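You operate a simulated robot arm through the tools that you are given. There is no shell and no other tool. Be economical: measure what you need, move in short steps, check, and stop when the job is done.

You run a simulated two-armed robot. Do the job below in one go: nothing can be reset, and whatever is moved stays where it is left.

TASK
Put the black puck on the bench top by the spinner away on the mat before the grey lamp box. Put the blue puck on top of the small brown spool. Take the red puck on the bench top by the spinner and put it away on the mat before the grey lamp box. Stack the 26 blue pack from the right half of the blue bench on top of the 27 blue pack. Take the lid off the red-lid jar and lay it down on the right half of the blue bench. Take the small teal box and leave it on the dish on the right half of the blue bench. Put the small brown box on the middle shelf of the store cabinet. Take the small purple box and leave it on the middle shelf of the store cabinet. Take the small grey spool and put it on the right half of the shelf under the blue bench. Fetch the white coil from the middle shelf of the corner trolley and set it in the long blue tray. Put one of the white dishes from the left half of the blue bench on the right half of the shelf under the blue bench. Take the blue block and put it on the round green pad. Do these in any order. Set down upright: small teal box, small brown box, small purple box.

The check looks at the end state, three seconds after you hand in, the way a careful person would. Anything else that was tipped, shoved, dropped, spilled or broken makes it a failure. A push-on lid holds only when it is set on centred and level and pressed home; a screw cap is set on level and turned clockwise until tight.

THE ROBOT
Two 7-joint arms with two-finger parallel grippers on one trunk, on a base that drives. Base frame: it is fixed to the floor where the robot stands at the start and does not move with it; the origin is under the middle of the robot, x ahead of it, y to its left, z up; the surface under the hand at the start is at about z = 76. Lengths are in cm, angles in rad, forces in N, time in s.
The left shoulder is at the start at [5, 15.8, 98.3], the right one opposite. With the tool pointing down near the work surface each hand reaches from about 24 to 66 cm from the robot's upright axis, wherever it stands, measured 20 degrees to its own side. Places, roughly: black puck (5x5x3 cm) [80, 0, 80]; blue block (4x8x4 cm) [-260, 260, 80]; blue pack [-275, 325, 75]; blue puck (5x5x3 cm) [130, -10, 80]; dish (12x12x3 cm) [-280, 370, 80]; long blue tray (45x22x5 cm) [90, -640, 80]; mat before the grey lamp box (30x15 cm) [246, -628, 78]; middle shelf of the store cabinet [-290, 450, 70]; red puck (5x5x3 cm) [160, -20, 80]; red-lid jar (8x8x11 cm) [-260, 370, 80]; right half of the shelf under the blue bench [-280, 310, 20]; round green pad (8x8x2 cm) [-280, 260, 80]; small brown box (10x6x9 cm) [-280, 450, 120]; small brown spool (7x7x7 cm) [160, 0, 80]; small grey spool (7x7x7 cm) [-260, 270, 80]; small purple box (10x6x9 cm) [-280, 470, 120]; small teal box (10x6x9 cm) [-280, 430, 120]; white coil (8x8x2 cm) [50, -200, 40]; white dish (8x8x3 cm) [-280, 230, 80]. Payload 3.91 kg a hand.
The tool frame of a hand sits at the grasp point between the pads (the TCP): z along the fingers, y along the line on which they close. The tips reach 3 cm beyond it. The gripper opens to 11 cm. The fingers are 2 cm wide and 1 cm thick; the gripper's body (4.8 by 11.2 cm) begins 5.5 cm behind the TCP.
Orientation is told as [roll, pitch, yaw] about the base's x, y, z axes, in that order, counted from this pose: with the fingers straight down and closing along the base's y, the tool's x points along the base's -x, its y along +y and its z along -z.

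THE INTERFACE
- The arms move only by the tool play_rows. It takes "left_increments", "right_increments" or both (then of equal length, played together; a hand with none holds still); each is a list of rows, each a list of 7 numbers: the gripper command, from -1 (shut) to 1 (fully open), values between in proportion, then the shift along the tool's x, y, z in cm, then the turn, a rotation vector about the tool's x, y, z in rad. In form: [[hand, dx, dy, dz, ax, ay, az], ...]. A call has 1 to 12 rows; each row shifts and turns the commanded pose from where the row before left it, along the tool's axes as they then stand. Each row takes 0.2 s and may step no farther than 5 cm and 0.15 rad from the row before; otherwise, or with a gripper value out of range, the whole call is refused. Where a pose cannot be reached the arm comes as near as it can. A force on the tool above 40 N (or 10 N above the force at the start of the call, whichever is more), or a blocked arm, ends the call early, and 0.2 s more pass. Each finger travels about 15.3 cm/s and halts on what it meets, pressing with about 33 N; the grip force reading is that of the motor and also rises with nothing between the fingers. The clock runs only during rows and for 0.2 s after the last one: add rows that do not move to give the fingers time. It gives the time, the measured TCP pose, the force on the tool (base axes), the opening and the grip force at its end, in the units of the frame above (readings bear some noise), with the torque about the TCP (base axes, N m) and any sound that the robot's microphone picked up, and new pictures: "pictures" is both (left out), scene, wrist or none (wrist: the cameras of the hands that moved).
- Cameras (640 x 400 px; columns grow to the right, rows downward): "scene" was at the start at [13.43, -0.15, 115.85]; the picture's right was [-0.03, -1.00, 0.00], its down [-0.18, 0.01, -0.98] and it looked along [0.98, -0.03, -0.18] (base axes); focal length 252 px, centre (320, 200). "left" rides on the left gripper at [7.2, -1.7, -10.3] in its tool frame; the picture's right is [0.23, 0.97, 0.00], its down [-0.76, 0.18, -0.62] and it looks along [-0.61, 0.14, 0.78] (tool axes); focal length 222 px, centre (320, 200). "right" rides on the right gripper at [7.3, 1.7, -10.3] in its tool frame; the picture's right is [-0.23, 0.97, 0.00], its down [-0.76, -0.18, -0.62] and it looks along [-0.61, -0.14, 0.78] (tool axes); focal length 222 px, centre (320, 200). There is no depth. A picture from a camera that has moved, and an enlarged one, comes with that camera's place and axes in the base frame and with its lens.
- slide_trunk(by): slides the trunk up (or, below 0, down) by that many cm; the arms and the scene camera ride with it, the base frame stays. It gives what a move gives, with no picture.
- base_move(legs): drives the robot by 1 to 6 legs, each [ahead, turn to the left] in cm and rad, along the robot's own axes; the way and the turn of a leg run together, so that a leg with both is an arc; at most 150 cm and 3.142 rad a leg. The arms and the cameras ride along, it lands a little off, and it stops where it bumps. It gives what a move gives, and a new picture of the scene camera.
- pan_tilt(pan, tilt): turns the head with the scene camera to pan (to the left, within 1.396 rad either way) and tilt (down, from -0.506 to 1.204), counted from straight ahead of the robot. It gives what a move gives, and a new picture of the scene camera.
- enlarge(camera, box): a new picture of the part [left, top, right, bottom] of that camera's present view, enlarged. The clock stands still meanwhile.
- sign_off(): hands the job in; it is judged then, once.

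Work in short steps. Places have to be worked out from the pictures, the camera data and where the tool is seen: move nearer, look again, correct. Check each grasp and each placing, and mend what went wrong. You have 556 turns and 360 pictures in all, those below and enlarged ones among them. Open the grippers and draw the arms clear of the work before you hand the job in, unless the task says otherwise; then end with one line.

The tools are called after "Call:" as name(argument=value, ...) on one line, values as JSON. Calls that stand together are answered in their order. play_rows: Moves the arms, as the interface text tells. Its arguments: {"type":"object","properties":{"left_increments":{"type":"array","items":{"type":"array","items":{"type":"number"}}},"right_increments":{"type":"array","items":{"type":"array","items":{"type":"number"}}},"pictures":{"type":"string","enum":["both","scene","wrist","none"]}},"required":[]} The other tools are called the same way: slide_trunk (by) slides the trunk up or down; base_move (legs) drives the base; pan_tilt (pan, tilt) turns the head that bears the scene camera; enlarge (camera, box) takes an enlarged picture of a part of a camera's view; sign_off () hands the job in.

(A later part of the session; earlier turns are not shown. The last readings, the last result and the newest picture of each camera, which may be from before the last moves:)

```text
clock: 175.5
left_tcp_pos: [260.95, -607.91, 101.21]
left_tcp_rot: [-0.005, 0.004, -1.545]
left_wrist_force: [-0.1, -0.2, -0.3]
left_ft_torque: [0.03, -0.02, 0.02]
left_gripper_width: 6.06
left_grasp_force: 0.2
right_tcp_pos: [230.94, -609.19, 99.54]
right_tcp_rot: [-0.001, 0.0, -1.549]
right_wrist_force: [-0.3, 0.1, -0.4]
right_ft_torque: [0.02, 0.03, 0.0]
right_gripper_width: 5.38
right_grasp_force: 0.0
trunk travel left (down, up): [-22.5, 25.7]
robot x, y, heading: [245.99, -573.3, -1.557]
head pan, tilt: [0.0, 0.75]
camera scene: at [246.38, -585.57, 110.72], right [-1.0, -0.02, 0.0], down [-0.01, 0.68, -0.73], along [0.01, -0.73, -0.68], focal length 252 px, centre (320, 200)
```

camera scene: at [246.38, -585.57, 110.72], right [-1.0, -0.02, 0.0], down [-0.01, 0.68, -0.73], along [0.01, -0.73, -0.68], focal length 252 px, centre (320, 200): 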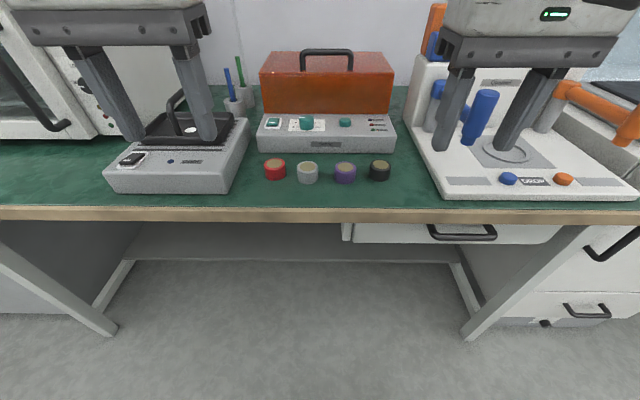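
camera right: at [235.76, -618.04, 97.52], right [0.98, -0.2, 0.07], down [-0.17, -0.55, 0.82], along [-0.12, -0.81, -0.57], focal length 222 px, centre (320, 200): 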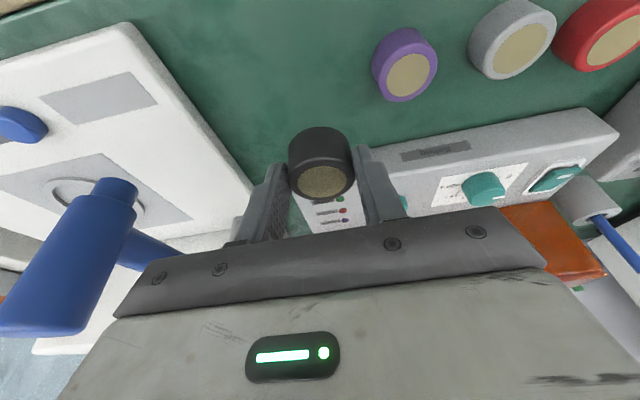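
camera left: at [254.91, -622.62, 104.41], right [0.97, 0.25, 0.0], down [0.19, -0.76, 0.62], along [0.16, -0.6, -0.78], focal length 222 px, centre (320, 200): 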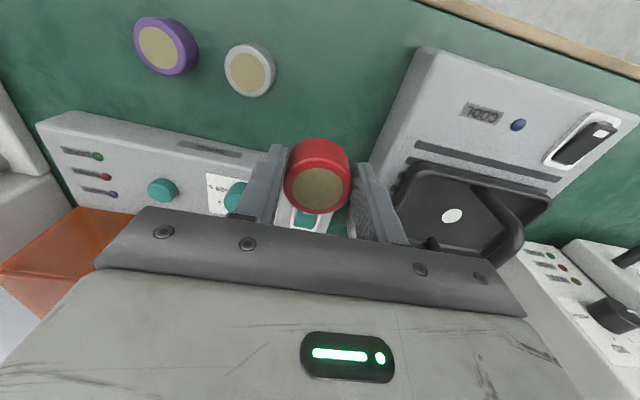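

All four pucks in a row. Next the white coil: I back out and return along the aisle.

Call:
base_move(legs=[[-53, 0], [0, -1.623], [132, 0], [132, 0], [132, 0], [0, -1.533]])

Call:
pan_tilt(pan=-0.5, tilt=0.4)

```text
clock: 204.8
left_tcp_pos: [-168.34, -494.75, 101.19]
left_tcp_rot: [-0.007, 0.006, 1.629]
left_wrist_force: [0.1, -0.2, 0.5]
left_ft_torque: [0.01, -0.02, -0.03]
left_gripper_width: 6.05
left_grasp_force: 0.1
right_tcp_pos: [-138.44, -492.51, 99.55]
right_tcp_rot: [-0.001, -0.001, 1.624]
right_wrist_force: [0.3, -0.2, 0.1]
right_ft_torque: [-0.02, -0.03, -0.02]
right_gripper_width: 5.42
right_grasp_force: 0.0
trunk travel left (down, up): [-22.5, 25.7]
robot x, y, heading: [-152.13, -528.58, 1.622]
head pan, tilt: [0.0, 0.75]
camera scene: at [-152.73, -516.32, 110.72], right [1.0, 0.05, 0.0], down [0.03, -0.68, -0.73], along [-0.04, 0.73, -0.68], focal length 252 px, centre (320, 200)
```

scene: 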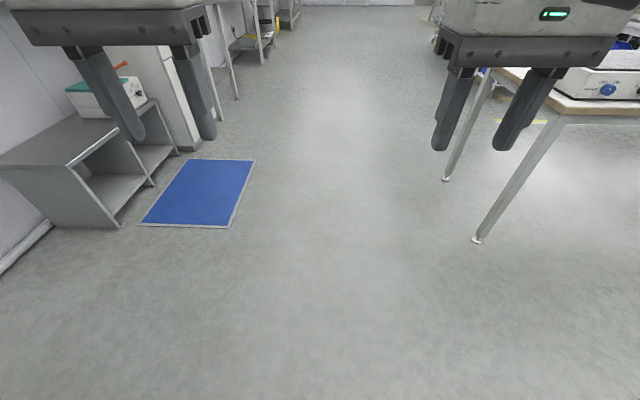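

```text
clock: 205.7
left_tcp_pos: [-168.41, -494.82, 101.14]
left_tcp_rot: [-0.005, 0.005, 1.627]
left_wrist_force: [1.0, 0.8, 0.4]
left_ft_torque: [0.0, 0.02, 0.03]
left_gripper_width: 6.04
left_grasp_force: 0.1
right_tcp_pos: [-138.37, -492.54, 99.53]
right_tcp_rot: [0.002, 0.0, 1.623]
right_wrist_force: [-0.9, 0.6, 1.0]
right_ft_torque: [0.01, 0.02, -0.03]
right_gripper_width: 5.4
right_grasp_force: 0.1
trunk travel left (down, up): [-22.5, 25.7]
robot x, y, heading: [-152.11, -528.47, 1.619]
head pan, tilt: [-0.499, 0.4]
camera scene: at [-148.3, -516.26, 113.83], right [0.9, -0.43, 0.0], down [-0.17, -0.35, -0.92], along [0.4, 0.83, -0.39], focal length 252 px, centre (320, 200)
```

scene: 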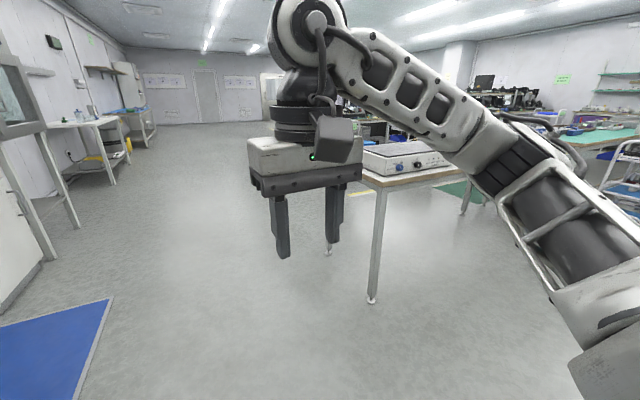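

Back to the corner trolley: up to (−150,−300), then to about (−60,−200) facing +x.

Call:
base_move(legs=[[0, -0.05], [114, 0], [114, 0], [0, -0.733], [134, 0], [0, -0.838]])

Call:
pan_tilt(pan=0, tilt=0.5)

```text
clock: 227.7
left_tcp_pos: [-37.92, -187.43, 101.11]
left_tcp_rot: [-0.006, 0.005, -0.008]
left_wrist_force: [0.2, 0.6, -0.1]
left_ft_torque: [0.0, -0.01, 0.0]
left_gripper_width: 6.06
left_grasp_force: 0.0
right_tcp_pos: [-37.51, -217.56, 99.59]
right_tcp_rot: [0.001, 0.0, -0.01]
right_wrist_force: [-0.9, -0.1, -0.2]
right_ft_torque: [0.02, 0.02, -0.01]
right_gripper_width: 5.4
right_grasp_force: 0.1
trunk travel left (down, up): [-22.5, 25.7]
robot x, y, heading: [-72.85, -201.55, -0.02]
head pan, tilt: [-0.499, 0.4]
camera scene: at [-60.58, -205.8, 113.83], right [-0.49, -0.87, 0.0], down [-0.34, 0.19, -0.92], along [0.8, -0.45, -0.39], focal length 252 px, centre (320, 200)
```

scene: 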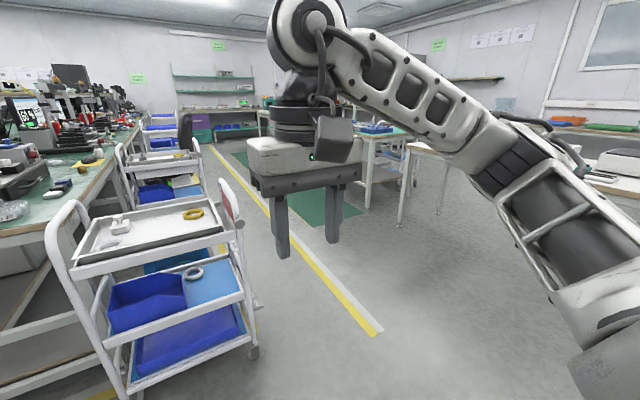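

```text
clock: 228.7
left_tcp_pos: [-37.82, -187.41, 101.05]
left_tcp_rot: [-0.005, 0.006, -0.008]
left_wrist_force: [-0.5, -0.8, -0.1]
left_ft_torque: [0.04, 0.02, 0.03]
left_gripper_width: 6.03
left_grasp_force: 0.1
right_tcp_pos: [-37.5, -217.52, 99.58]
right_tcp_rot: [0.0, 0.0, -0.01]
right_wrist_force: [1.1, -0.9, 0.0]
right_ft_torque: [0.02, 0.01, -0.01]
right_gripper_width: 5.38
right_grasp_force: 0.0
trunk travel left (down, up): [-22.5, 25.7]
robot x, y, heading: [-72.74, -201.27, -0.02]
head pan, tilt: [0.0, 0.499]
camera scene: at [-59.55, -201.38, 112.92], right [-0.02, -1.0, 0.0], down [-0.48, 0.01, -0.88], along [0.88, -0.01, -0.48], focal length 252 px, centre (320, 200)
```

scene: 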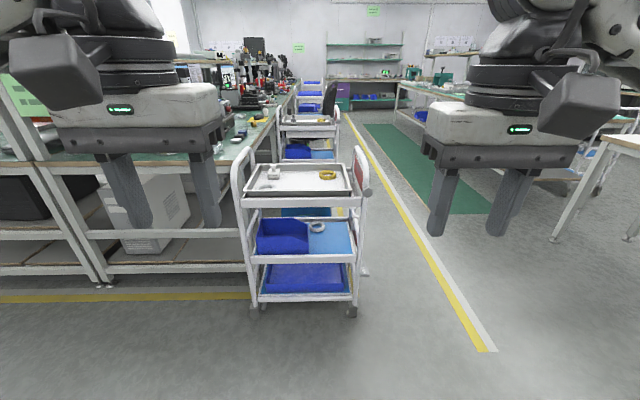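

The coil sits on the trolley's middle shelf behind a blue bin, about (44,−201,41), with the top shelf ~20 cm above it. I zoom in.

Call:
enlarge(camera="scene", box=[230, 140, 390, 320])

```text
2.22 times, centred on (310, 230) of scene
camera zoom: at [-59.55, -201.38, 112.92], right [-0.02, -1.0, 0.0], down [-0.48, 0.01, -0.88], along [0.88, -0.01, -0.48], focal length 561 px, centre (342, 133)
```

zoom: 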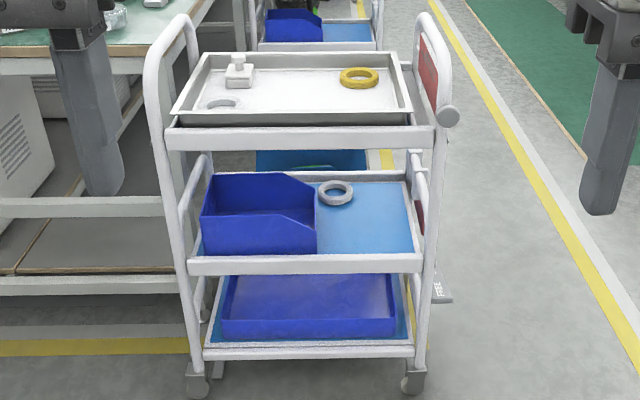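

A bin stands left of the coil, so I plan to pinch the coil's right (−y) wall, with the hand low-angled and rolled 180° (camera uppermost) to fit under the top shelf. I test the flip in free space.

Call:
play_rows(right_increments=[[0.2, 0, 0, 0, 0, 0, 0.15], [0.2, 0, 0, 0, 0, 0, 0.15], [0.2, 0, 0, 0, 0, 0, 0.15], [0.2, 0, 0, 0, 0, 0, 0.15], [0.2, 0, 0, 0, 0, 0, 0.15], [0.2, 0, 0, 0, 0, 0, 0.15], [0.2, 0, 0, 0, 0, 0, 0.15], [0.2, 0, 0, 0, 0, 0, 0.15], [0.2, 0, 0, 0, 0, 0, 0.15], [0.2, 0, 0, 0, 0, 0, 0.15], [0.2, 0, 0, 0, 0, 0, 0.15], [0.2, 0, 0, 0, 0, 0, 0.15]], pictures="none")

Call:
play_rows(right_increments=[[0.2, 0, 0, 0, 0, 0, 0.15], [0.2, 0, 0, 0, 0, 0, 0.15], [0.2, 0, 0, 0, 0, 0, 0.15], [0.2, 0, 0, 0, 0, 0, 0.15], [0.2, 0, 0, 0, 0, 0, 0.15], [0.2, 0, 0, 0, 0, 0, 0.15], [0.2, 0, 0, 0, 0, 0, 0.15], [0.2, 0, 0, 0, 0, 0, 0.15], [0.2, 0, 0, 0, 0, 0, 0.14]], pictures="scene")

```text
clock: 231.2
left_tcp_pos: [-37.84, -187.29, 101.09]
left_tcp_rot: [-0.007, 0.005, -0.007]
left_wrist_force: [0.3, 0.2, -0.1]
left_ft_torque: [-0.02, 0.01, -0.01]
left_gripper_width: 6.06
left_grasp_force: 0.0
right_tcp_pos: [-37.59, -217.53, 99.59]
right_tcp_rot: [0.002, -0.001, -1.814]
right_wrist_force: [-0.3, -0.2, 0.6]
right_ft_torque: [0.0, -0.02, -0.01]
right_gripper_width: 6.61
right_grasp_force: 0.1
trunk travel left (down, up): [-22.5, 25.7]
robot x, y, heading: [-72.54, -201.18, -0.016]
head pan, tilt: [0.0, 0.499]
```

```text
clock: 233.2
left_tcp_pos: [-37.82, -187.44, 101.09]
left_tcp_rot: [-0.004, 0.007, -0.008]
left_wrist_force: [-0.5, 0.4, -0.3]
left_ft_torque: [0.0, -0.01, 0.02]
left_gripper_width: 6.05
left_grasp_force: 0.1
right_tcp_pos: [-37.6, -217.44, 99.54]
right_tcp_rot: [0.0, 0.002, 3.131]
right_wrist_force: [-0.3, 0.7, 0.7]
right_ft_torque: [-0.02, 0.01, -0.01]
right_gripper_width: 6.59
right_grasp_force: 0.0
trunk travel left (down, up): [-22.5, 25.7]
robot x, y, heading: [-72.69, -201.36, -0.013]
head pan, tilt: [0.0, 0.499]
camera scene: at [-59.55, -201.37, 112.92], right [-0.02, -1.0, 0.0], down [-0.48, 0.01, -0.88], along [0.88, -0.01, -0.48], focal length 252 px, centre (320, 200)
```

scene: 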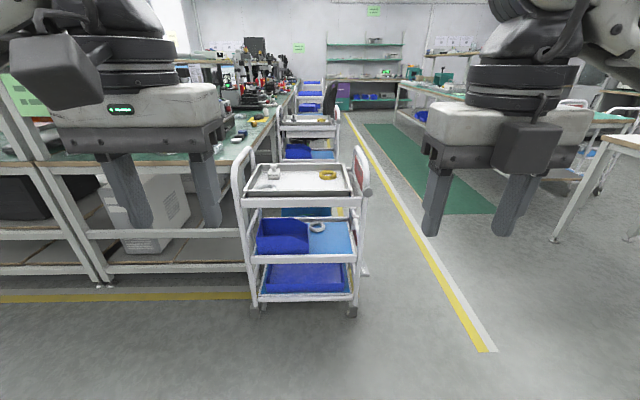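

The flip is reachable. I check the wrist view to see the camera's side.

Call:
enlarge(camera="scene", box=[400, 0, 640, 250])

Call:
enlarge(camera="right", box=[0, 0, 640, 400])

```text
1.60 times, centred on (520, 125) of scene
camera zoom: at [-59.55, -201.37, 112.92], right [-0.02, -1.0, 0.0], down [-0.48, 0.01, -0.88], along [0.88, -0.01, -0.48], focal length 404 px, centre (0, 320)
```

zoom: 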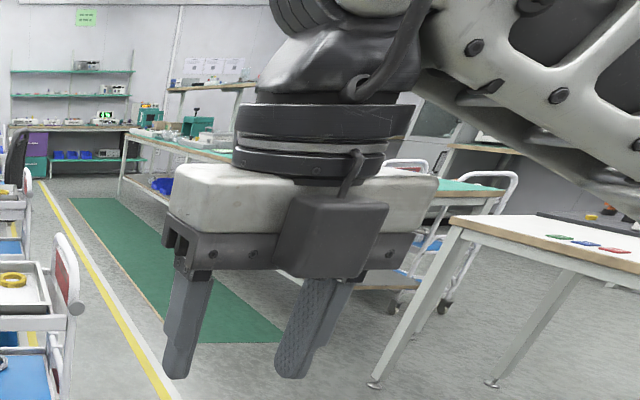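

```text
1.00 times, centred on (320, 200) of right (not enlarged: the box is as wide or as high as the picture)
camera zoom: at [-30.43, -219.34, 109.86], right [-0.24, -0.97, 0.0], down [-0.76, 0.19, 0.62], along [-0.6, 0.15, -0.78], focal length 222 px, centre (320, 200)
```

zoom: 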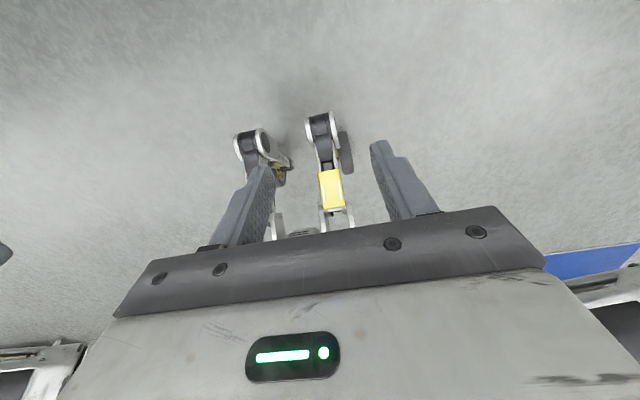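

There is a box on each face of the gripper, so the angle matters. I lower the trunk (the hands stay well clear here) for a better look at the shelf gap.

Call:
slide_trunk(by=-22)

Call:
base_move(legs=[[20, 0]])

```text
clock: 235.6
left_tcp_pos: [-37.93, -187.26, 79.07]
left_tcp_rot: [-0.006, 0.006, -0.009]
left_wrist_force: [0.0, 0.3, -0.6]
left_ft_torque: [-0.03, -0.01, 0.0]
left_gripper_width: 6.03
left_grasp_force: 0.1
right_tcp_pos: [-37.65, -217.4, 77.56]
right_tcp_rot: [0.0, 0.0, 3.133]
right_wrist_force: [0.1, -0.9, 0.1]
right_ft_torque: [-0.03, -0.01, -0.01]
right_gripper_width: 6.59
right_grasp_force: 0.0
trunk travel left (down, up): [-0.5, 47.7]
robot x, y, heading: [-72.88, -201.23, -0.012]
head pan, tilt: [0.0, 0.499]
```

```text
clock: 237.2
left_tcp_pos: [-17.54, -187.7, 79.18]
left_tcp_rot: [-0.005, 0.005, -0.005]
left_wrist_force: [-0.3, -1.4, 0.2]
left_ft_torque: [0.0, 0.01, -0.01]
left_gripper_width: 6.08
left_grasp_force: 0.0
right_tcp_pos: [-17.24, -217.72, 77.69]
right_tcp_rot: [0.001, 0.0, 3.135]
right_wrist_force: [0.1, 0.2, -0.5]
right_ft_torque: [0.02, 0.03, 0.01]
right_gripper_width: 6.61
right_grasp_force: 0.2
trunk travel left (down, up): [-0.5, 47.7]
robot x, y, heading: [-52.58, -201.04, -0.014]
head pan, tilt: [0.0, 0.499]
camera scene: at [-39.27, -201.65, 90.92], right [-0.01, -1.0, 0.0], down [-0.48, 0.01, -0.88], along [0.88, -0.01, -0.48], focal length 252 px, centre (320, 200)
```

scene: 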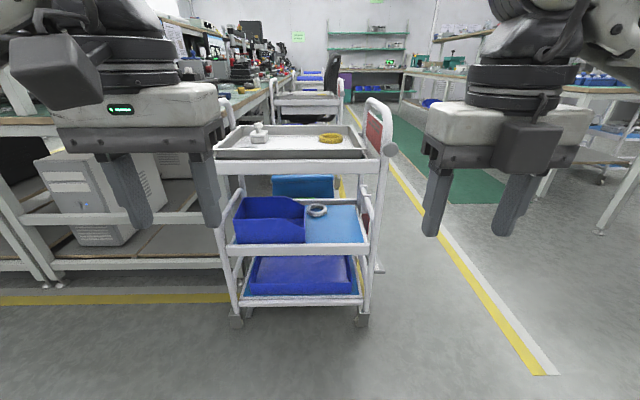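

Call:
enlarge(camera="scene", box=[205, 90, 405, 320])

```text
1.74 times, centred on (305, 205) of scene
camera zoom: at [-39.27, -201.65, 90.92], right [-0.01, -1.0, 0.0], down [-0.48, 0.01, -0.88], along [0.88, -0.01, -0.48], focal length 439 px, centre (346, 191)
```

zoom: 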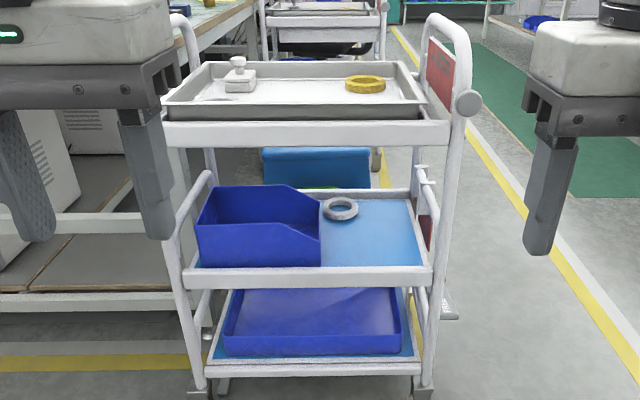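

I use the left wrist camera for a level look into the shelf gap: lower the left hand to z≈50 in front of the trolley and pitch it −0.9.

Call:
play_rows(left_increments=[[0.1, 0, -0.5, 4.9, 0, 0, 0], [0.1, 0, -0.5, 4.9, 0, 0, 0], [0.1, 0, -0.5, 4.9, 0, 0, 0], [0.1, 0, -0.5, 4.9, 0, 0, 0], [0.1, 0, -0.5, 4.9, 0, 0, 0], [0.1, 0, -0.5, 4.5, 0, 0, 0], [0.1, 0, 0, 0, 0, -0.15, 0], [0.1, 0, 0, 0, 0, -0.15, 0], [0.1, 0, 0, 0, 0, -0.15, 0], [0.1, 0, 0, 0, 0, -0.15, 0], [0.1, 0, 0, 0, 0, -0.15, 0], [0.1, 0, 0, 0, 0, -0.15, 0]], pictures="wrist")

```text
clock: 239.4
left_tcp_pos: [-17.59, -191.2, 50.84]
left_tcp_rot: [-0.018, -0.547, -0.005]
left_wrist_force: [-2.1, 3.5, 17.7]
left_ft_torque: [-0.43, 2.51, -0.61]
left_gripper_width: 6.05
left_grasp_force: 0.0
right_tcp_pos: [-17.36, -217.79, 77.62]
right_tcp_rot: [-0.002, 0.002, 3.135]
right_wrist_force: [0.1, -0.9, 0.2]
right_ft_torque: [0.03, -0.02, -0.03]
right_gripper_width: 6.59
right_grasp_force: 0.1
trunk travel left (down, up): [-0.5, 47.7]
robot x, y, heading: [-52.61, -201.64, -0.009]
head pan, tilt: [0.0, 0.499]
stopped in row 10 (left hand): the force on the tool passed its limit at 78 N (the readings are from after the stop); the commanded pose is now the measured one
camera left: at [-29.32, -192.71, 55.93], right [-0.18, 0.97, -0.13], down [0.33, 0.19, 0.93], along [0.93, 0.13, -0.35], focal length 222 px, centre (320, 200)
```

left: 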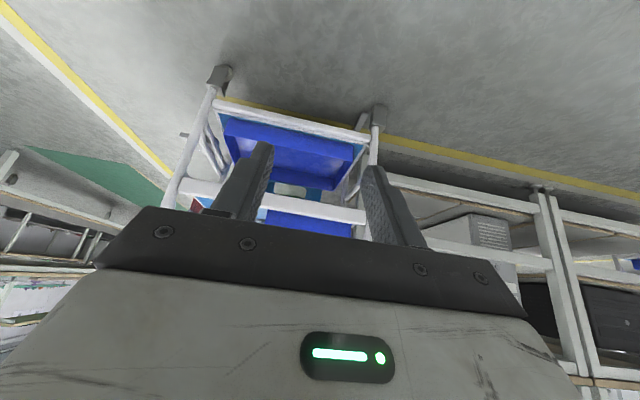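

The left hand's back touched my own base; I undo that motion and raise it, then triangulate with trunk height instead.

Call:
play_rows(left_increments=[[0.1, 0, 0, 0, 0, 0.13, 0], [0.1, 0, 0, 0, 0, 0.13, 0], [0.1, 0, 0, 0, 0, 0.15, 0], [0.1, 0, 0, 0, 0, 0.14, 0], [0.1, 0, 0, -4.8, 0, 0, 0], [0.1, 0, 0, -4.8, 0, 0, 0], [0.1, 0, 0, -4.8, 0, 0, 0], [0.1, 0, 0, -4.8, 0, 0, 0], [0.1, 0, 0, -4.8, 0, 0, 0], [0.1, 0, 0, -4.8, 0, 0, 0], [0.1, 0, 0, -4.8, 0, 0, 0]], pictures="none")

Call:
slide_trunk(by=40)

Call:
pan_tilt(pan=0, tilt=0.8)

Call:
enlarge(camera="scene", box=[220, 60, 420, 220])

```text
clock: 241.8
left_tcp_pos: [-17.55, -190.78, 84.5]
left_tcp_rot: [-0.014, 0.004, -0.011]
left_wrist_force: [-0.1, -0.9, 0.8]
left_ft_torque: [-0.02, 0.02, 0.0]
left_gripper_width: 6.06
left_grasp_force: 0.2
right_tcp_pos: [-17.27, -217.68, 77.73]
right_tcp_rot: [0.0, -0.001, 3.136]
right_wrist_force: [0.6, 0.6, -0.4]
right_ft_torque: [-0.01, 0.0, 0.02]
right_gripper_width: 6.62
right_grasp_force: 0.1
trunk travel left (down, up): [-0.5, 47.7]
robot x, y, heading: [-52.57, -201.54, -0.013]
head pan, tilt: [0.0, 0.499]
```

```text
clock: 245.6
left_tcp_pos: [-17.51, -190.75, 124.54]
left_tcp_rot: [-0.013, 0.003, -0.009]
left_wrist_force: [-1.2, 0.1, -0.4]
left_ft_torque: [0.0, -0.01, 0.0]
left_gripper_width: 6.06
left_grasp_force: 0.1
right_tcp_pos: [-17.24, -217.71, 117.58]
right_tcp_rot: [-0.001, 0.0, 3.134]
right_wrist_force: [-0.5, 0.4, -0.2]
right_ft_torque: [0.02, 0.0, -0.04]
right_gripper_width: 6.6
right_grasp_force: 0.1
trunk travel left (down, up): [-40.5, 7.7]
robot x, y, heading: [-52.43, -201.75, -0.019]
head pan, tilt: [0.0, 0.499]
```

```text
clock: 246.4
left_tcp_pos: [-17.55, -190.69, 124.72]
left_tcp_rot: [-0.014, 0.002, -0.008]
left_wrist_force: [-0.2, 0.4, 0.0]
left_ft_torque: [0.0, -0.03, 0.01]
left_gripper_width: 6.05
left_grasp_force: 0.1
right_tcp_pos: [-17.19, -217.66, 117.61]
right_tcp_rot: [0.0, 0.001, 3.135]
right_wrist_force: [0.3, -0.6, 0.0]
right_ft_torque: [0.01, -0.02, 0.01]
right_gripper_width: 6.61
right_grasp_force: 0.1
trunk travel left (down, up): [-40.5, 7.7]
robot x, y, heading: [-52.55, -201.65, -0.013]
head pan, tilt: [0.0, 0.799]
camera scene: at [-40.29, -201.63, 128.33], right [-0.01, -1.0, 0.0], down [-0.72, 0.01, -0.7], along [0.7, -0.01, -0.72], focal length 252 px, centre (320, 200)
```

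scene: 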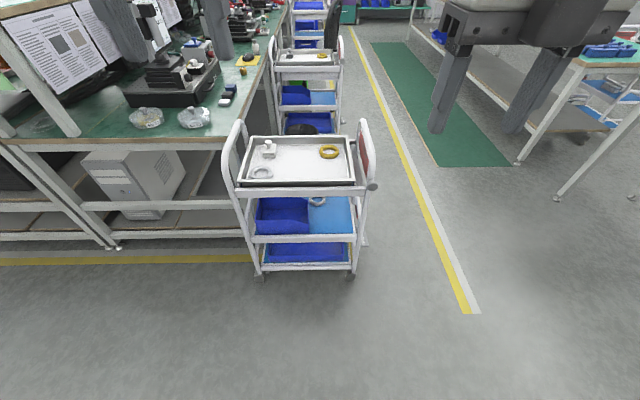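

```text
2.50 times, centred on (320, 140) of scene
camera zoom: at [-40.29, -201.63, 128.33], right [-0.01, -1.0, 0.0], down [-0.72, 0.01, -0.7], along [0.7, -0.01, -0.72], focal length 631 px, centre (320, 350)
```

zoom: 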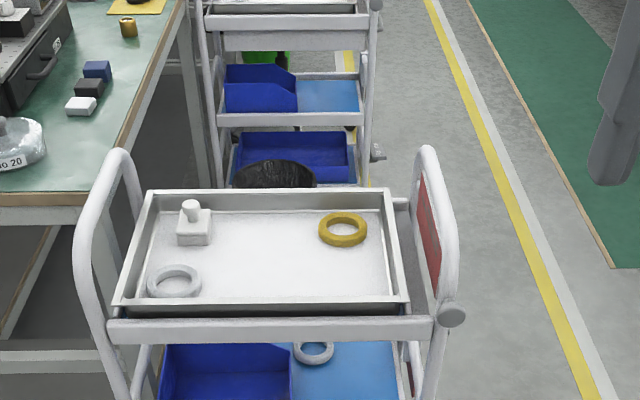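

Triangulated: coil centre ≈(44.4,−201.4), shelf z≈40, top beam at x≈23 with underside z≈64.7 — a 25 cm gap. I tuck the left hand, and shift the base left to y≈−191.

Call:
play_rows(left_increments=[[0.1, 3.5, 1, -2, 0, 0, 0], [0.1, 3.5, 1, -2, 0, 0, 0], [0.1, 3, 1, -2, 0, 0, 0], [0.1, 0, 0, 0, 0, 0, 0], [0.1, 0, 0, 0, 0, 0, 0], [0.1, 0, 0, 0, 0, 0, 0]], right_increments=[[0.2, 0, 0, 0, 0, 0.145, 0], [0.2, 0, 0, 0, 0, 0.145, 0], [0.2, 0, 0, 0, 0, 0.145, 0], [0.2, 0, 0, 0, 0, 0.145, 0], [0.2, 0, 0, 0, 0, 0.145, 0], [0.2, 0, 0, 0, 0, 0.145, 0]], pictures="none")

Call:
base_move(legs=[[0, 0.5], [22, 0], [0, -0.49]])

```text
clock: 247.8
left_tcp_pos: [-27.48, -187.68, 130.64]
left_tcp_rot: [-0.012, 0.005, -0.009]
left_wrist_force: [-0.1, 0.2, -0.1]
left_ft_torque: [0.02, 0.04, -0.04]
left_gripper_width: 6.05
left_grasp_force: 0.1
right_tcp_pos: [-17.09, -217.86, 117.5]
right_tcp_rot: [-0.003, 0.869, 3.133]
right_wrist_force: [0.1, -0.4, 0.3]
right_ft_torque: [-0.01, 0.02, 0.0]
right_gripper_width: 6.61
right_grasp_force: 0.1
trunk travel left (down, up): [-40.5, 7.7]
robot x, y, heading: [-52.69, -201.72, -0.016]
head pan, tilt: [0.0, 0.799]
```

```text
clock: 252.3
left_tcp_pos: [-7.9, -177.03, 130.61]
left_tcp_rot: [-0.013, 0.002, 0.002]
left_wrist_force: [-0.1, -0.5, 0.7]
left_ft_torque: [0.03, -0.03, 0.0]
left_gripper_width: 6.03
left_grasp_force: 0.0
right_tcp_pos: [2.8, -206.85, 117.64]
right_tcp_rot: [-0.002, 0.869, -3.136]
right_wrist_force: [-1.0, 0.1, -0.3]
right_ft_torque: [0.0, 0.01, 0.04]
right_gripper_width: 6.59
right_grasp_force: 0.0
trunk travel left (down, up): [-40.5, 7.7]
robot x, y, heading: [-32.57, -191.13, -0.004]
head pan, tilt: [0.0, 0.799]
camera scene: at [-20.58, -191.08, 128.32], right [0.0, -1.0, 0.0], down [-0.72, 0.0, -0.7], along [0.7, 0.0, -0.72], focal length 252 px, centre (320, 200)
```

scene: 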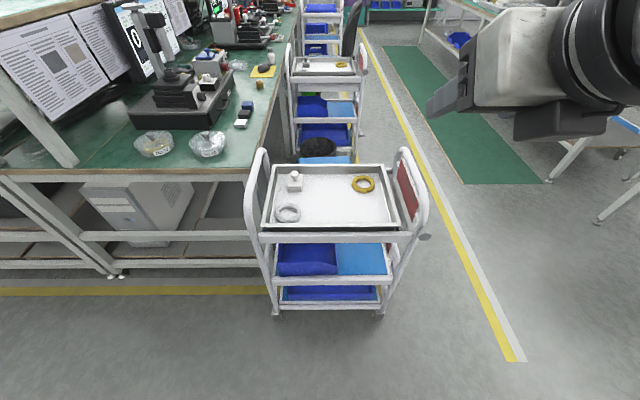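

Hand pitched 40° below horizontal, camera side up. I lower the trunk fully and then bring the right hand to just before the shelf opening at (14,−205,47).

Call:
slide_trunk(by=-40)

Call:
play_rows(right_increments=[[0.0, -2.4, -0.23, 4.0, 0, 0, 0], [0.0, -2.4, -0.23, 4.0, 0, 0, 0], [0.0, -2.4, -0.23, 4.0, 0, 0, 0], [0.0, -2.4, -0.23, 4.0, 0, 0, 0], [0.0, -2.4, -0.23, 4.0, 0, 0, 0], [0.0, -2.4, -0.23, 4.0, 0, 0, 0], [0.0, -2.4, -0.23, 4.0, 0, 0, 0]], pictures="both")

```text
clock: 256.1
left_tcp_pos: [-7.95, -177.0, 90.62]
left_tcp_rot: [-0.014, 0.002, 0.002]
left_wrist_force: [0.5, -0.1, -0.3]
left_ft_torque: [-0.01, 0.0, 0.01]
left_gripper_width: 6.06
left_grasp_force: 0.1
right_tcp_pos: [2.77, -206.85, 77.6]
right_tcp_rot: [0.0, 0.869, -3.136]
right_wrist_force: [-0.4, -0.1, -0.1]
right_ft_torque: [0.0, 0.02, 0.0]
right_gripper_width: 6.6
right_grasp_force: 0.0
trunk travel left (down, up): [-0.5, 47.7]
robot x, y, heading: [-33.08, -190.98, -0.002]
head pan, tilt: [0.0, 0.799]
```

```text
clock: 257.7
left_tcp_pos: [-8.03, -177.04, 90.6]
left_tcp_rot: [-0.01, 0.002, 0.002]
left_wrist_force: [0.1, -1.4, -0.5]
left_ft_torque: [0.09, 0.0, -0.05]
left_gripper_width: 6.05
left_grasp_force: 0.0
right_tcp_pos: [14.09, -204.97, 46.84]
right_tcp_rot: [-0.017, 0.87, 3.132]
right_wrist_force: [-1.8, -3.4, -4.7]
right_ft_torque: [0.18, -0.37, 0.21]
right_gripper_width: 5.49
right_grasp_force: 0.0
right hand out of reach, approached as far as the arm can: row 1
trunk travel left (down, up): [-0.5, 47.7]
robot x, y, heading: [-32.77, -191.13, -0.002]
head pan, tilt: [0.0, 0.799]
camera scene: at [-20.55, -191.13, 88.28], right [0.0, -1.0, 0.0], down [-0.72, 0.0, -0.7], along [0.7, 0.0, -0.72], focal length 252 px, centre (320, 200)
camera right: at [10.78, -206.93, 59.03], right [-0.14, -0.97, -0.18], down [-0.97, 0.18, -0.18], along [0.21, 0.15, -0.97], focal length 222 px, centre (320, 200)
```

scene: 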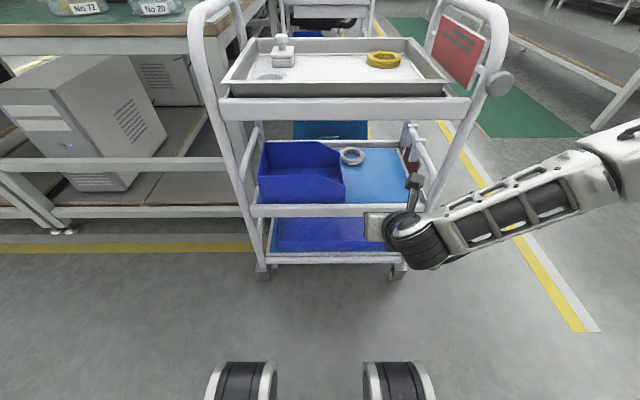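
right: 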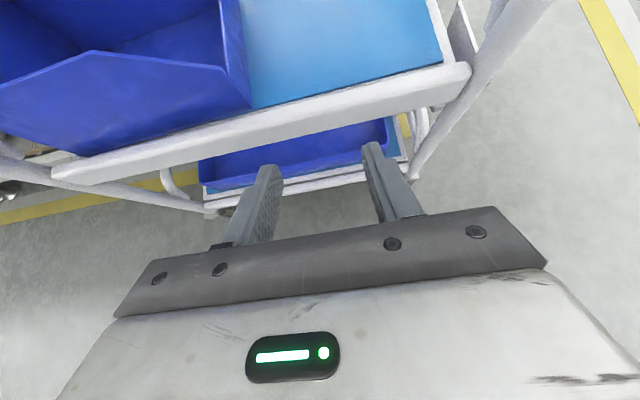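

The opening view is clear; the elbow sticks out right because the arm is folded. I extend the hand forward 8 cm (still before the inner shelf) to see how the forearm lies.

Call:
play_rows(right_increments=[[-0.05, 2.57, -0.2, 3.06, 0, 0, 0], [-0.05, 2.57, -0.2, 3.06, 0, 0, 0]], pictures="both")

```text
clock: 258.3
left_tcp_pos: [-8.11, -177.05, 90.64]
left_tcp_rot: [-0.012, 0.001, 0.002]
left_wrist_force: [0.0, 0.1, 1.5]
left_ft_torque: [0.03, 0.0, -0.02]
left_gripper_width: 6.08
left_grasp_force: 0.1
right_tcp_pos: [22.22, -204.55, 46.87]
right_tcp_rot: [0.002, 0.869, -3.137]
right_wrist_force: [-0.1, -0.4, 0.9]
right_ft_torque: [-0.03, -0.01, 0.03]
right_gripper_width: 5.24
right_grasp_force: 0.0
trunk travel left (down, up): [-0.5, 47.7]
robot x, y, heading: [-33.14, -190.98, -0.002]
head pan, tilt: [0.0, 0.799]
camera scene: at [-20.59, -191.06, 88.33], right [0.0, -1.0, 0.0], down [-0.72, 0.0, -0.7], along [0.7, 0.0, -0.72], focal length 252 px, centre (320, 200)
camera right: at [18.85, -206.38, 59.07], right [-0.14, -0.97, -0.17], down [-0.97, 0.17, -0.18], along [0.2, 0.14, -0.97], focal length 222 px, centre (320, 200)
```

scene: 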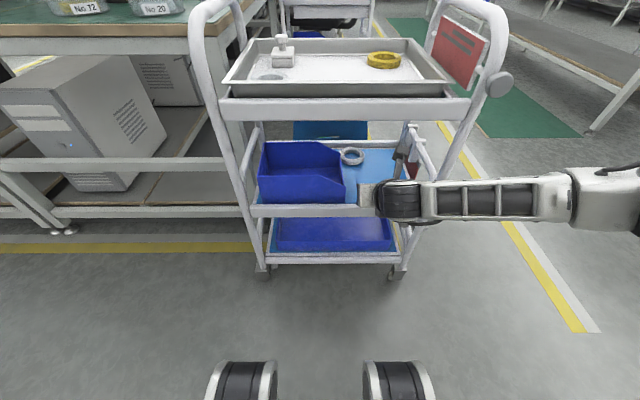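
right: 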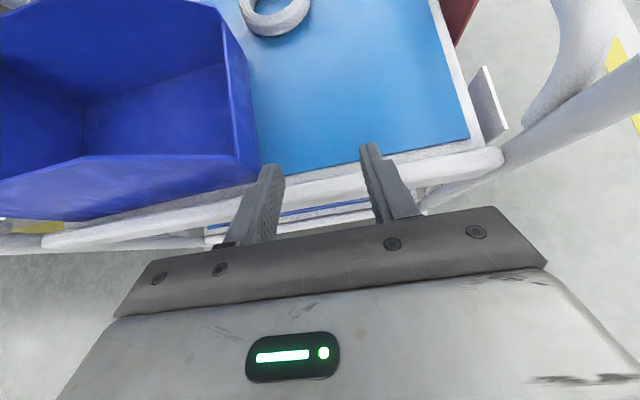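

The forearm lies sideways and would hit the right post. The unflipped hand at 45° also clears (its camera box stays ~1.8 cm above the shelf) with a more natural forearm, so I retract, un-flip and test.

Call:
play_rows(right_increments=[[-0.05, 1.2, 0, -4.5, 0, 0, 0], [-0.05, 1.3, 0, -4.6, 0, 0, 0], [-0.05, 1.3, 0, -4.7, 0, 0, 0], [-0.05, 1.3, 0, -4.7, 0, 0, 0], [-0.05, 1.3, 0, -4.7, 0, 0, 0], [-0.05, 1.3, 0, -4.7, 0, 0, 0], [-0.05, 1.3, 0, -4.7, 0, 0, 0]], pictures="none")

Call:
play_rows(right_increments=[[-0.05, 0, 0, 0, 0, 0, -0.15], [-0.05, 0, 0, 0, 0, 0, -0.15], [-0.05, 0, 0, 0, 0, 0, -0.15], [-0.05, 0, 0, 0, 0, 0, -0.15], [-0.05, 0, 0, 0, 0, 0, -0.15], [-0.05, 0, 0, 0, 0, 0, -0.15], [-0.05, 0, 0, 0, 0, 0, -0.15], [-0.05, 0, 0, 0, 0, 0, -0.15], [-0.05, 0, 0, 0, 0, 0, -0.15], [-0.05, 0, 0, 0, 0, 0, -0.15], [-0.05, 0, 0, 0, 0, 0, -0.15], [-0.05, 0, 0, 0, 0, 0, -0.15]], pictures="none")

Call:
play_rows(right_increments=[[-0.05, 0, 0, 0, 0, 0, -0.15], [-0.05, 0, 0, 0, 0, 0, -0.15], [-0.05, 0, 0, 0, 0, 0, -0.15], [-0.05, 0, 0, 0, 0, 0, -0.15], [-0.05, 0, 0, 0, 0, 0, -0.15], [-0.05, 0, 0, 0, 0, 0, -0.15], [-0.05, 0, 0, 0, 0, 0, -0.15], [-0.05, 0, 0, 0, 0, 0, -0.15], [-0.05, 0, 0, 0, 0, 0, -0.14]], pictures="scene")

```text
clock: 259.9
left_tcp_pos: [-7.93, -176.92, 90.67]
left_tcp_rot: [-0.012, 0.002, 0.0]
left_wrist_force: [0.0, 0.0, -1.4]
left_ft_torque: [0.02, 0.0, -0.03]
left_gripper_width: 6.04
left_grasp_force: 0.1
right_tcp_pos: [3.54, -204.74, 75.09]
right_tcp_rot: [0.002, 0.867, -3.137]
right_wrist_force: [0.6, -0.1, 0.1]
right_ft_torque: [-0.02, -0.01, 0.01]
right_gripper_width: 5.21
right_grasp_force: 0.1
trunk travel left (down, up): [-0.5, 47.7]
robot x, y, heading: [-32.46, -191.0, -0.002]
head pan, tilt: [0.0, 0.799]
```

```text
clock: 262.5
left_tcp_pos: [-8.09, -176.93, 90.62]
left_tcp_rot: [-0.014, 0.002, 0.003]
left_wrist_force: [0.3, 0.6, 0.1]
left_ft_torque: [0.01, -0.01, 0.0]
left_gripper_width: 6.05
left_grasp_force: 0.0
right_tcp_pos: [3.45, -204.37, 75.21]
right_tcp_rot: [0.856, -0.177, -1.415]
right_wrist_force: [-0.7, 0.4, -0.7]
right_ft_torque: [0.04, 0.02, -0.01]
right_gripper_width: 5.23
right_grasp_force: 0.1
right hand out of reach, approached as far as the arm can: row 2
trunk travel left (down, up): [-0.5, 47.7]
robot x, y, heading: [-32.62, -191.08, 0.001]
head pan, tilt: [0.0, 0.799]
```

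```text
clock: 264.5
left_tcp_pos: [-8.02, -176.98, 90.68]
left_tcp_rot: [-0.013, 0.001, 0.001]
left_wrist_force: [0.0, 0.0, 0.7]
left_ft_torque: [-0.01, 0.04, 0.0]
left_gripper_width: 6.03
left_grasp_force: 0.0
right_tcp_pos: [3.64, -204.43, 75.26]
right_tcp_rot: [-0.001, -0.871, 0.004]
right_wrist_force: [0.0, -0.6, -0.5]
right_ft_torque: [0.03, -0.01, 0.01]
right_gripper_width: 5.23
right_grasp_force: 0.1
trunk travel left (down, up): [-0.5, 47.7]
robot x, y, heading: [-32.91, -190.94, -0.001]
head pan, tilt: [0.0, 0.799]
camera scene: at [-20.58, -191.06, 88.32], right [0.0, -1.0, 0.0], down [-0.72, 0.0, -0.7], along [0.7, 0.0, -0.72], focal length 252 px, centre (320, 200)
```

scene: 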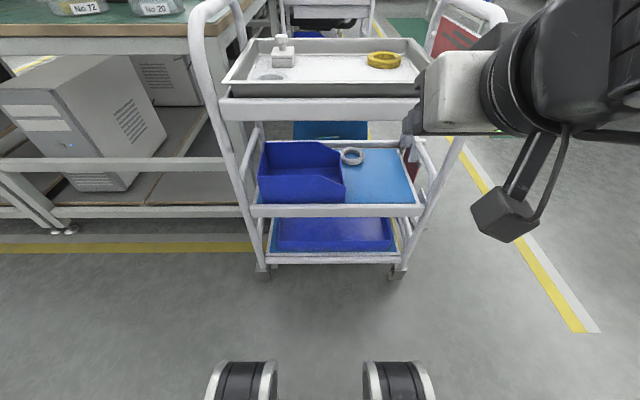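

Unflipped now. I set 45° and move the hand to before the opening to view the forearm.

Call:
play_rows(right_increments=[[-0.05, 0, 0, 0, 0, 0.086, 0], [-0.05, 1.5, 0, 4, 0, 0, 0], [-0.05, 1.5, 0, 4, 0, 0, 0], [-0.05, 1.5, 0, 4, 0, 0, 0], [-0.05, 1.5, 0, 4, 0, 0, 0], [-0.05, 1.5, 0, 4, 0, 0, 0], [-0.05, 1.5, 0, 4, 0, 0, 0], [-0.05, 1.5, 0, 4, 0, 0, 0]], pictures="both")

```text
clock: 266.3
left_tcp_pos: [-8.11, -176.99, 90.58]
left_tcp_rot: [-0.012, 0.001, 0.001]
left_wrist_force: [-0.7, -0.3, -0.2]
left_ft_torque: [-0.01, -0.02, 0.0]
left_gripper_width: 6.04
left_grasp_force: 0.0
right_tcp_pos: [15.76, -204.46, 48.03]
right_tcp_rot: [0.002, -0.784, 0.003]
right_wrist_force: [0.6, 0.1, 0.2]
right_ft_torque: [0.01, 0.02, -0.01]
right_gripper_width: 5.25
right_grasp_force: 0.1
trunk travel left (down, up): [-0.5, 47.7]
robot x, y, heading: [-32.72, -190.68, 0.003]
head pan, tilt: [0.0, 0.799]
camera scene: at [-20.59, -191.06, 88.33], right [0.0, -1.0, 0.0], down [-0.72, 0.0, -0.7], along [0.7, 0.0, -0.72], focal length 252 px, centre (320, 200)
camera right: at [3.18, -202.99, 50.16], right [0.16, 0.97, 0.16], down [0.1, -0.18, 0.98], along [0.98, -0.14, -0.13], focal length 222 px, centre (320, 200)
```

scene: 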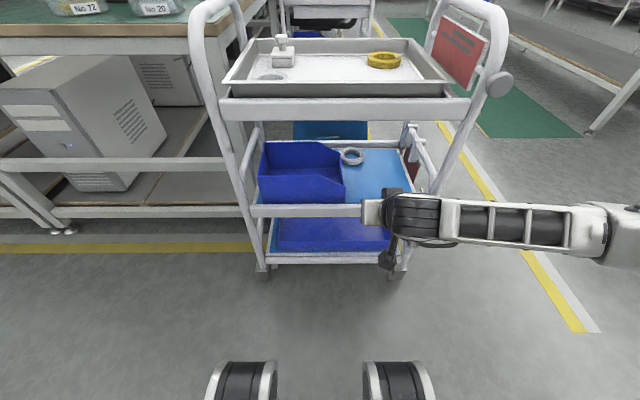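
right: 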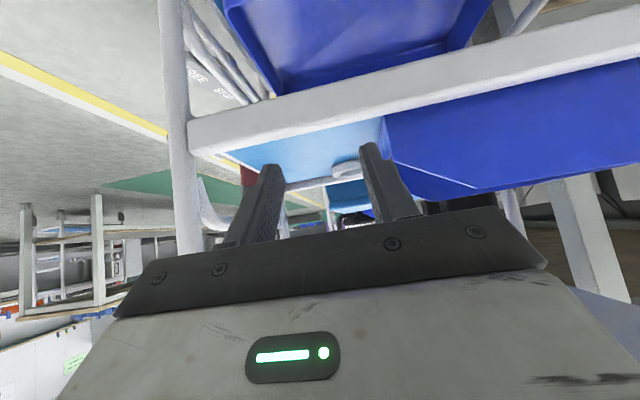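

Same sideways elbow while the arm is folded. I back up 14 cm and extend the arm nearly straight, then will drive the extended arm in with the base.

Call:
base_move(legs=[[-14, 0]])

Call:
play_rows(right_increments=[[-0.05, -2.8, 0, 2.8, 0, 0, 0], [-0.05, -2.8, 0, 2.8, 0, 0, 0], [-0.05, -2.8, 0, 2.8, 0, 0, 0], [-0.05, -2.8, 0, 2.8, 0, 0, 0]], pictures="both")

```text
clock: 267.7
left_tcp_pos: [-21.82, -176.92, 90.61]
left_tcp_rot: [-0.012, 0.004, 0.006]
left_wrist_force: [-0.3, -0.6, 0.3]
left_ft_torque: [-0.01, -0.02, 0.02]
left_gripper_width: 6.05
left_grasp_force: 0.2
right_tcp_pos: [1.91, -204.37, 47.99]
right_tcp_rot: [0.002, -0.784, 0.002]
right_wrist_force: [-1.1, 0.3, 0.5]
right_ft_torque: [0.02, -0.03, 0.03]
right_gripper_width: 5.24
right_grasp_force: 0.0
trunk travel left (down, up): [-0.5, 47.7]
robot x, y, heading: [-46.46, -190.98, 0.003]
head pan, tilt: [0.0, 0.799]
camera scene: at [-34.35, -191.01, 88.32], right [0.0, -1.0, 0.0], down [-0.72, 0.0, -0.7], along [0.7, 0.0, -0.72], focal length 252 px, centre (320, 200)
```

scene: 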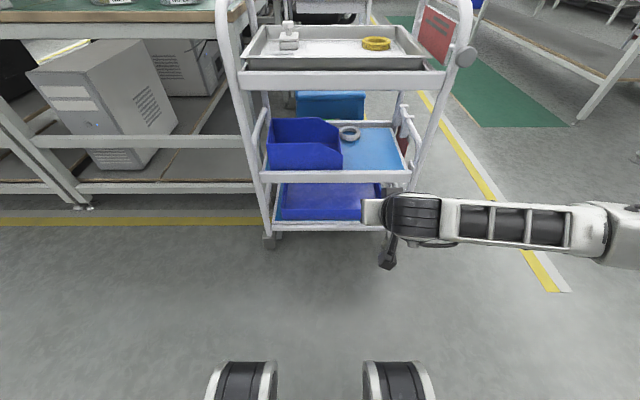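

```text
clock: 268.7
left_tcp_pos: [-21.84, -176.89, 90.53]
left_tcp_rot: [-0.011, 0.002, 0.005]
left_wrist_force: [0.4, 0.1, 0.5]
left_ft_torque: [0.0, -0.03, -0.01]
left_gripper_width: 6.07
left_grasp_force: 0.0
right_tcp_pos: [17.89, -204.25, 48.0]
right_tcp_rot: [0.002, -0.785, 0.005]
right_wrist_force: [0.3, 0.8, -0.3]
right_ft_torque: [0.01, 0.01, 0.02]
right_gripper_width: 5.22
right_grasp_force: 0.1
trunk travel left (down, up): [-0.5, 47.7]
robot x, y, heading: [-46.48, -191.39, 0.001]
head pan, tilt: [0.0, 0.799]
camera scene: at [-34.36, -191.01, 88.32], right [0.0, -1.0, 0.0], down [-0.72, 0.0, -0.7], along [0.7, 0.0, -0.72], focal length 252 px, centre (320, 200)
camera right: at [5.37, -202.91, 50.17], right [0.15, 0.97, 0.16], down [0.1, -0.18, 0.98], along [0.98, -0.13, -0.13], focal length 222 px, centre (320, 200)
```

scene: 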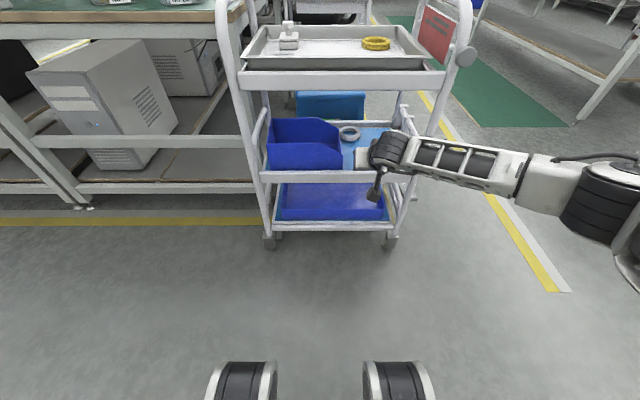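
right: 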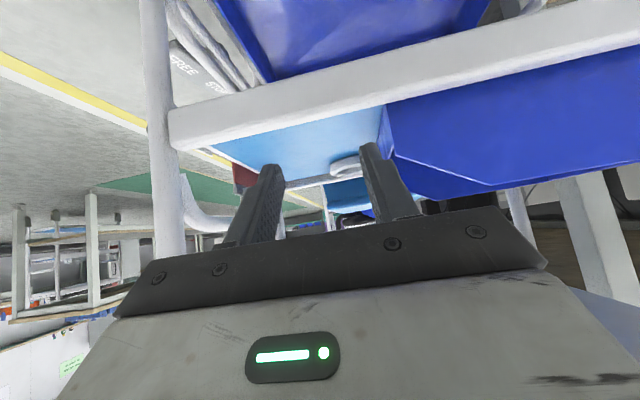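

The elbow is swinging in. I extend further (base back 8, arm forward 9).

Call:
base_move(legs=[[-8, 0]])

Call:
play_rows(right_increments=[[-0.05, -2.1, 0, 2.1, 0, 0, 0], [-0.05, -2.1, 0, 2.1, 0, 0, 0], [-0.05, -2.1, 0, 2.1, 0, 0, 0]], pictures="scene")

```text
clock: 269.7
left_tcp_pos: [-29.65, -176.93, 90.54]
left_tcp_rot: [-0.013, 0.004, 0.004]
left_wrist_force: [0.2, 0.2, 0.0]
left_ft_torque: [0.01, 0.01, 0.01]
left_gripper_width: 6.06
left_grasp_force: 0.0
right_tcp_pos: [9.83, -204.63, 47.95]
right_tcp_rot: [0.005, -0.784, 0.002]
right_wrist_force: [-0.3, 0.0, 0.8]
right_ft_torque: [0.01, 0.02, 0.01]
right_gripper_width: 5.2
right_grasp_force: 0.0
trunk travel left (down, up): [-0.5, 47.7]
robot x, y, heading: [-54.45, -191.26, -0.002]
head pan, tilt: [0.0, 0.799]
camera scene: at [-42.26, -191.04, 88.32], right [0.0, -1.0, 0.0], down [-0.72, 0.0, -0.7], along [0.7, 0.0, -0.72], focal length 252 px, centre (320, 200)
```

scene: 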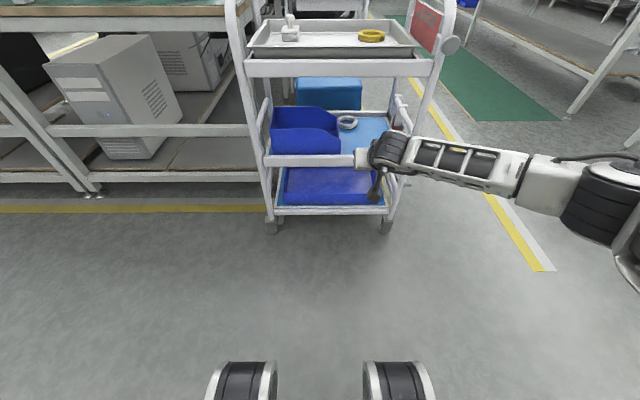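

```text
clock: 270.5
left_tcp_pos: [-29.75, -176.94, 90.61]
left_tcp_rot: [-0.012, 0.001, 0.003]
left_wrist_force: [0.4, -0.6, 0.8]
left_ft_torque: [0.03, 0.0, -0.01]
left_gripper_width: 6.07
left_grasp_force: 0.1
right_tcp_pos: [18.81, -204.12, 47.89]
right_tcp_rot: [0.002, -0.784, 0.002]
right_wrist_force: [0.4, -0.6, -0.1]
right_ft_torque: [0.0, 0.02, 0.0]
right_gripper_width: 5.22
right_grasp_force: 0.0
trunk travel left (down, up): [-0.5, 47.7]
robot x, y, heading: [-54.42, -191.35, -0.003]
head pan, tilt: [0.0, 0.799]
camera scene: at [-42.27, -191.04, 88.32], right [0.0, -1.0, 0.0], down [-0.72, 0.0, -0.7], along [0.7, 0.0, -0.72], focal length 252 px, centre (320, 200)
```

scene: 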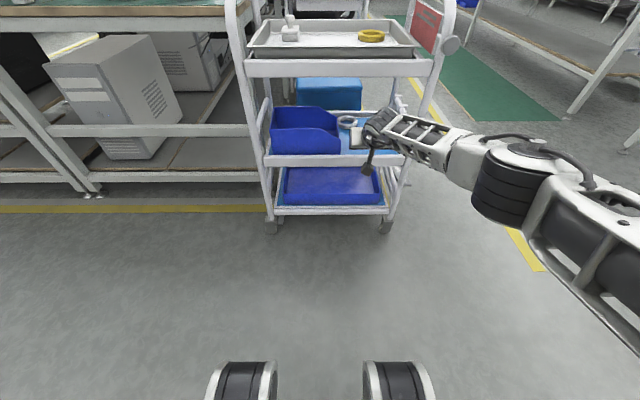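

The forearm now runs diagonally; estimated to clear the right post by ~4 cm. I extend 4 cm more for margin.

Call:
play_rows(right_increments=[[-0.05, -1.5, -0.2, 1.5, 0, 0, 0], [-0.05, -1.5, -0.2, 1.5, 0, 0, 0]], pictures="scene")

```text
clock: 271.1
left_tcp_pos: [-29.72, -176.9, 90.68]
left_tcp_rot: [-0.013, 0.0, 0.004]
left_wrist_force: [-0.5, 0.3, 1.0]
left_ft_torque: [0.01, 0.04, 0.01]
left_gripper_width: 6.04
left_grasp_force: 0.0
right_tcp_pos: [19.99, -204.9, 47.98]
right_tcp_rot: [0.002, -0.783, 0.003]
right_wrist_force: [-0.7, -0.1, 0.5]
right_ft_torque: [0.0, 0.02, -0.03]
right_gripper_width: 5.22
right_grasp_force: 0.1
right hand out of reach, approached as far as the arm can: row 1, 2
trunk travel left (down, up): [-0.5, 47.7]
robot x, y, heading: [-54.43, -191.12, -0.002]
head pan, tilt: [0.0, 0.799]
camera scene: at [-42.27, -191.04, 88.32], right [0.0, -1.0, 0.0], down [-0.72, 0.0, -0.7], along [0.7, 0.0, -0.72], focal length 252 px, centre (320, 200)
```

scene: 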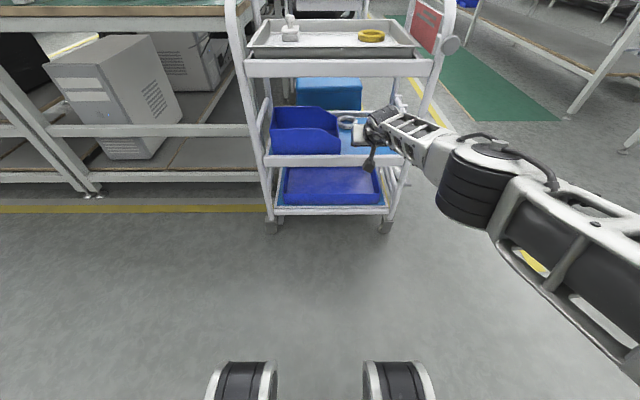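

Arm nearly straight at 74 cm. A slightly bent arm keeps the elbow lower, so I retract 2 cm, lower to z≈46.3 and re-centre y, then drive in 12 cm and look.

Call:
play_rows(right_increments=[[-0.05, 1.3, 0.15, -0.1, 0, 0, 0], [-0.05, 1.3, 0.15, -0.1, 0, 0, 0], [-0.05, 0, 0, 0, 0, 0, 0]], pictures="scene")

```text
clock: 271.9
left_tcp_pos: [-29.65, -176.96, 90.67]
left_tcp_rot: [-0.012, 0.001, 0.003]
left_wrist_force: [1.0, 0.3, 0.4]
left_ft_torque: [0.0, -0.01, 0.04]
left_gripper_width: 6.07
left_grasp_force: 0.1
right_tcp_pos: [18.18, -204.66, 46.37]
right_tcp_rot: [0.003, -0.784, -0.002]
right_wrist_force: [0.1, 0.4, 0.5]
right_ft_torque: [0.01, 0.01, -0.01]
right_gripper_width: 5.23
right_grasp_force: 0.1
trunk travel left (down, up): [-0.5, 47.7]
robot x, y, heading: [-54.29, -191.27, -0.002]
head pan, tilt: [0.0, 0.799]
camera scene: at [-42.27, -191.04, 88.32], right [0.0, -1.0, 0.0], down [-0.72, 0.0, -0.7], along [0.7, 0.0, -0.72], focal length 252 px, centre (320, 200)
```

scene: 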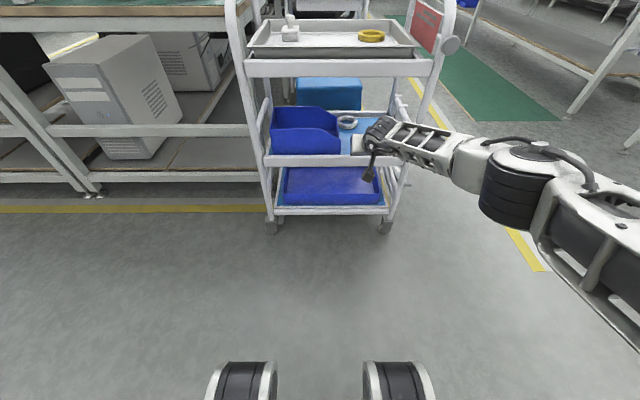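

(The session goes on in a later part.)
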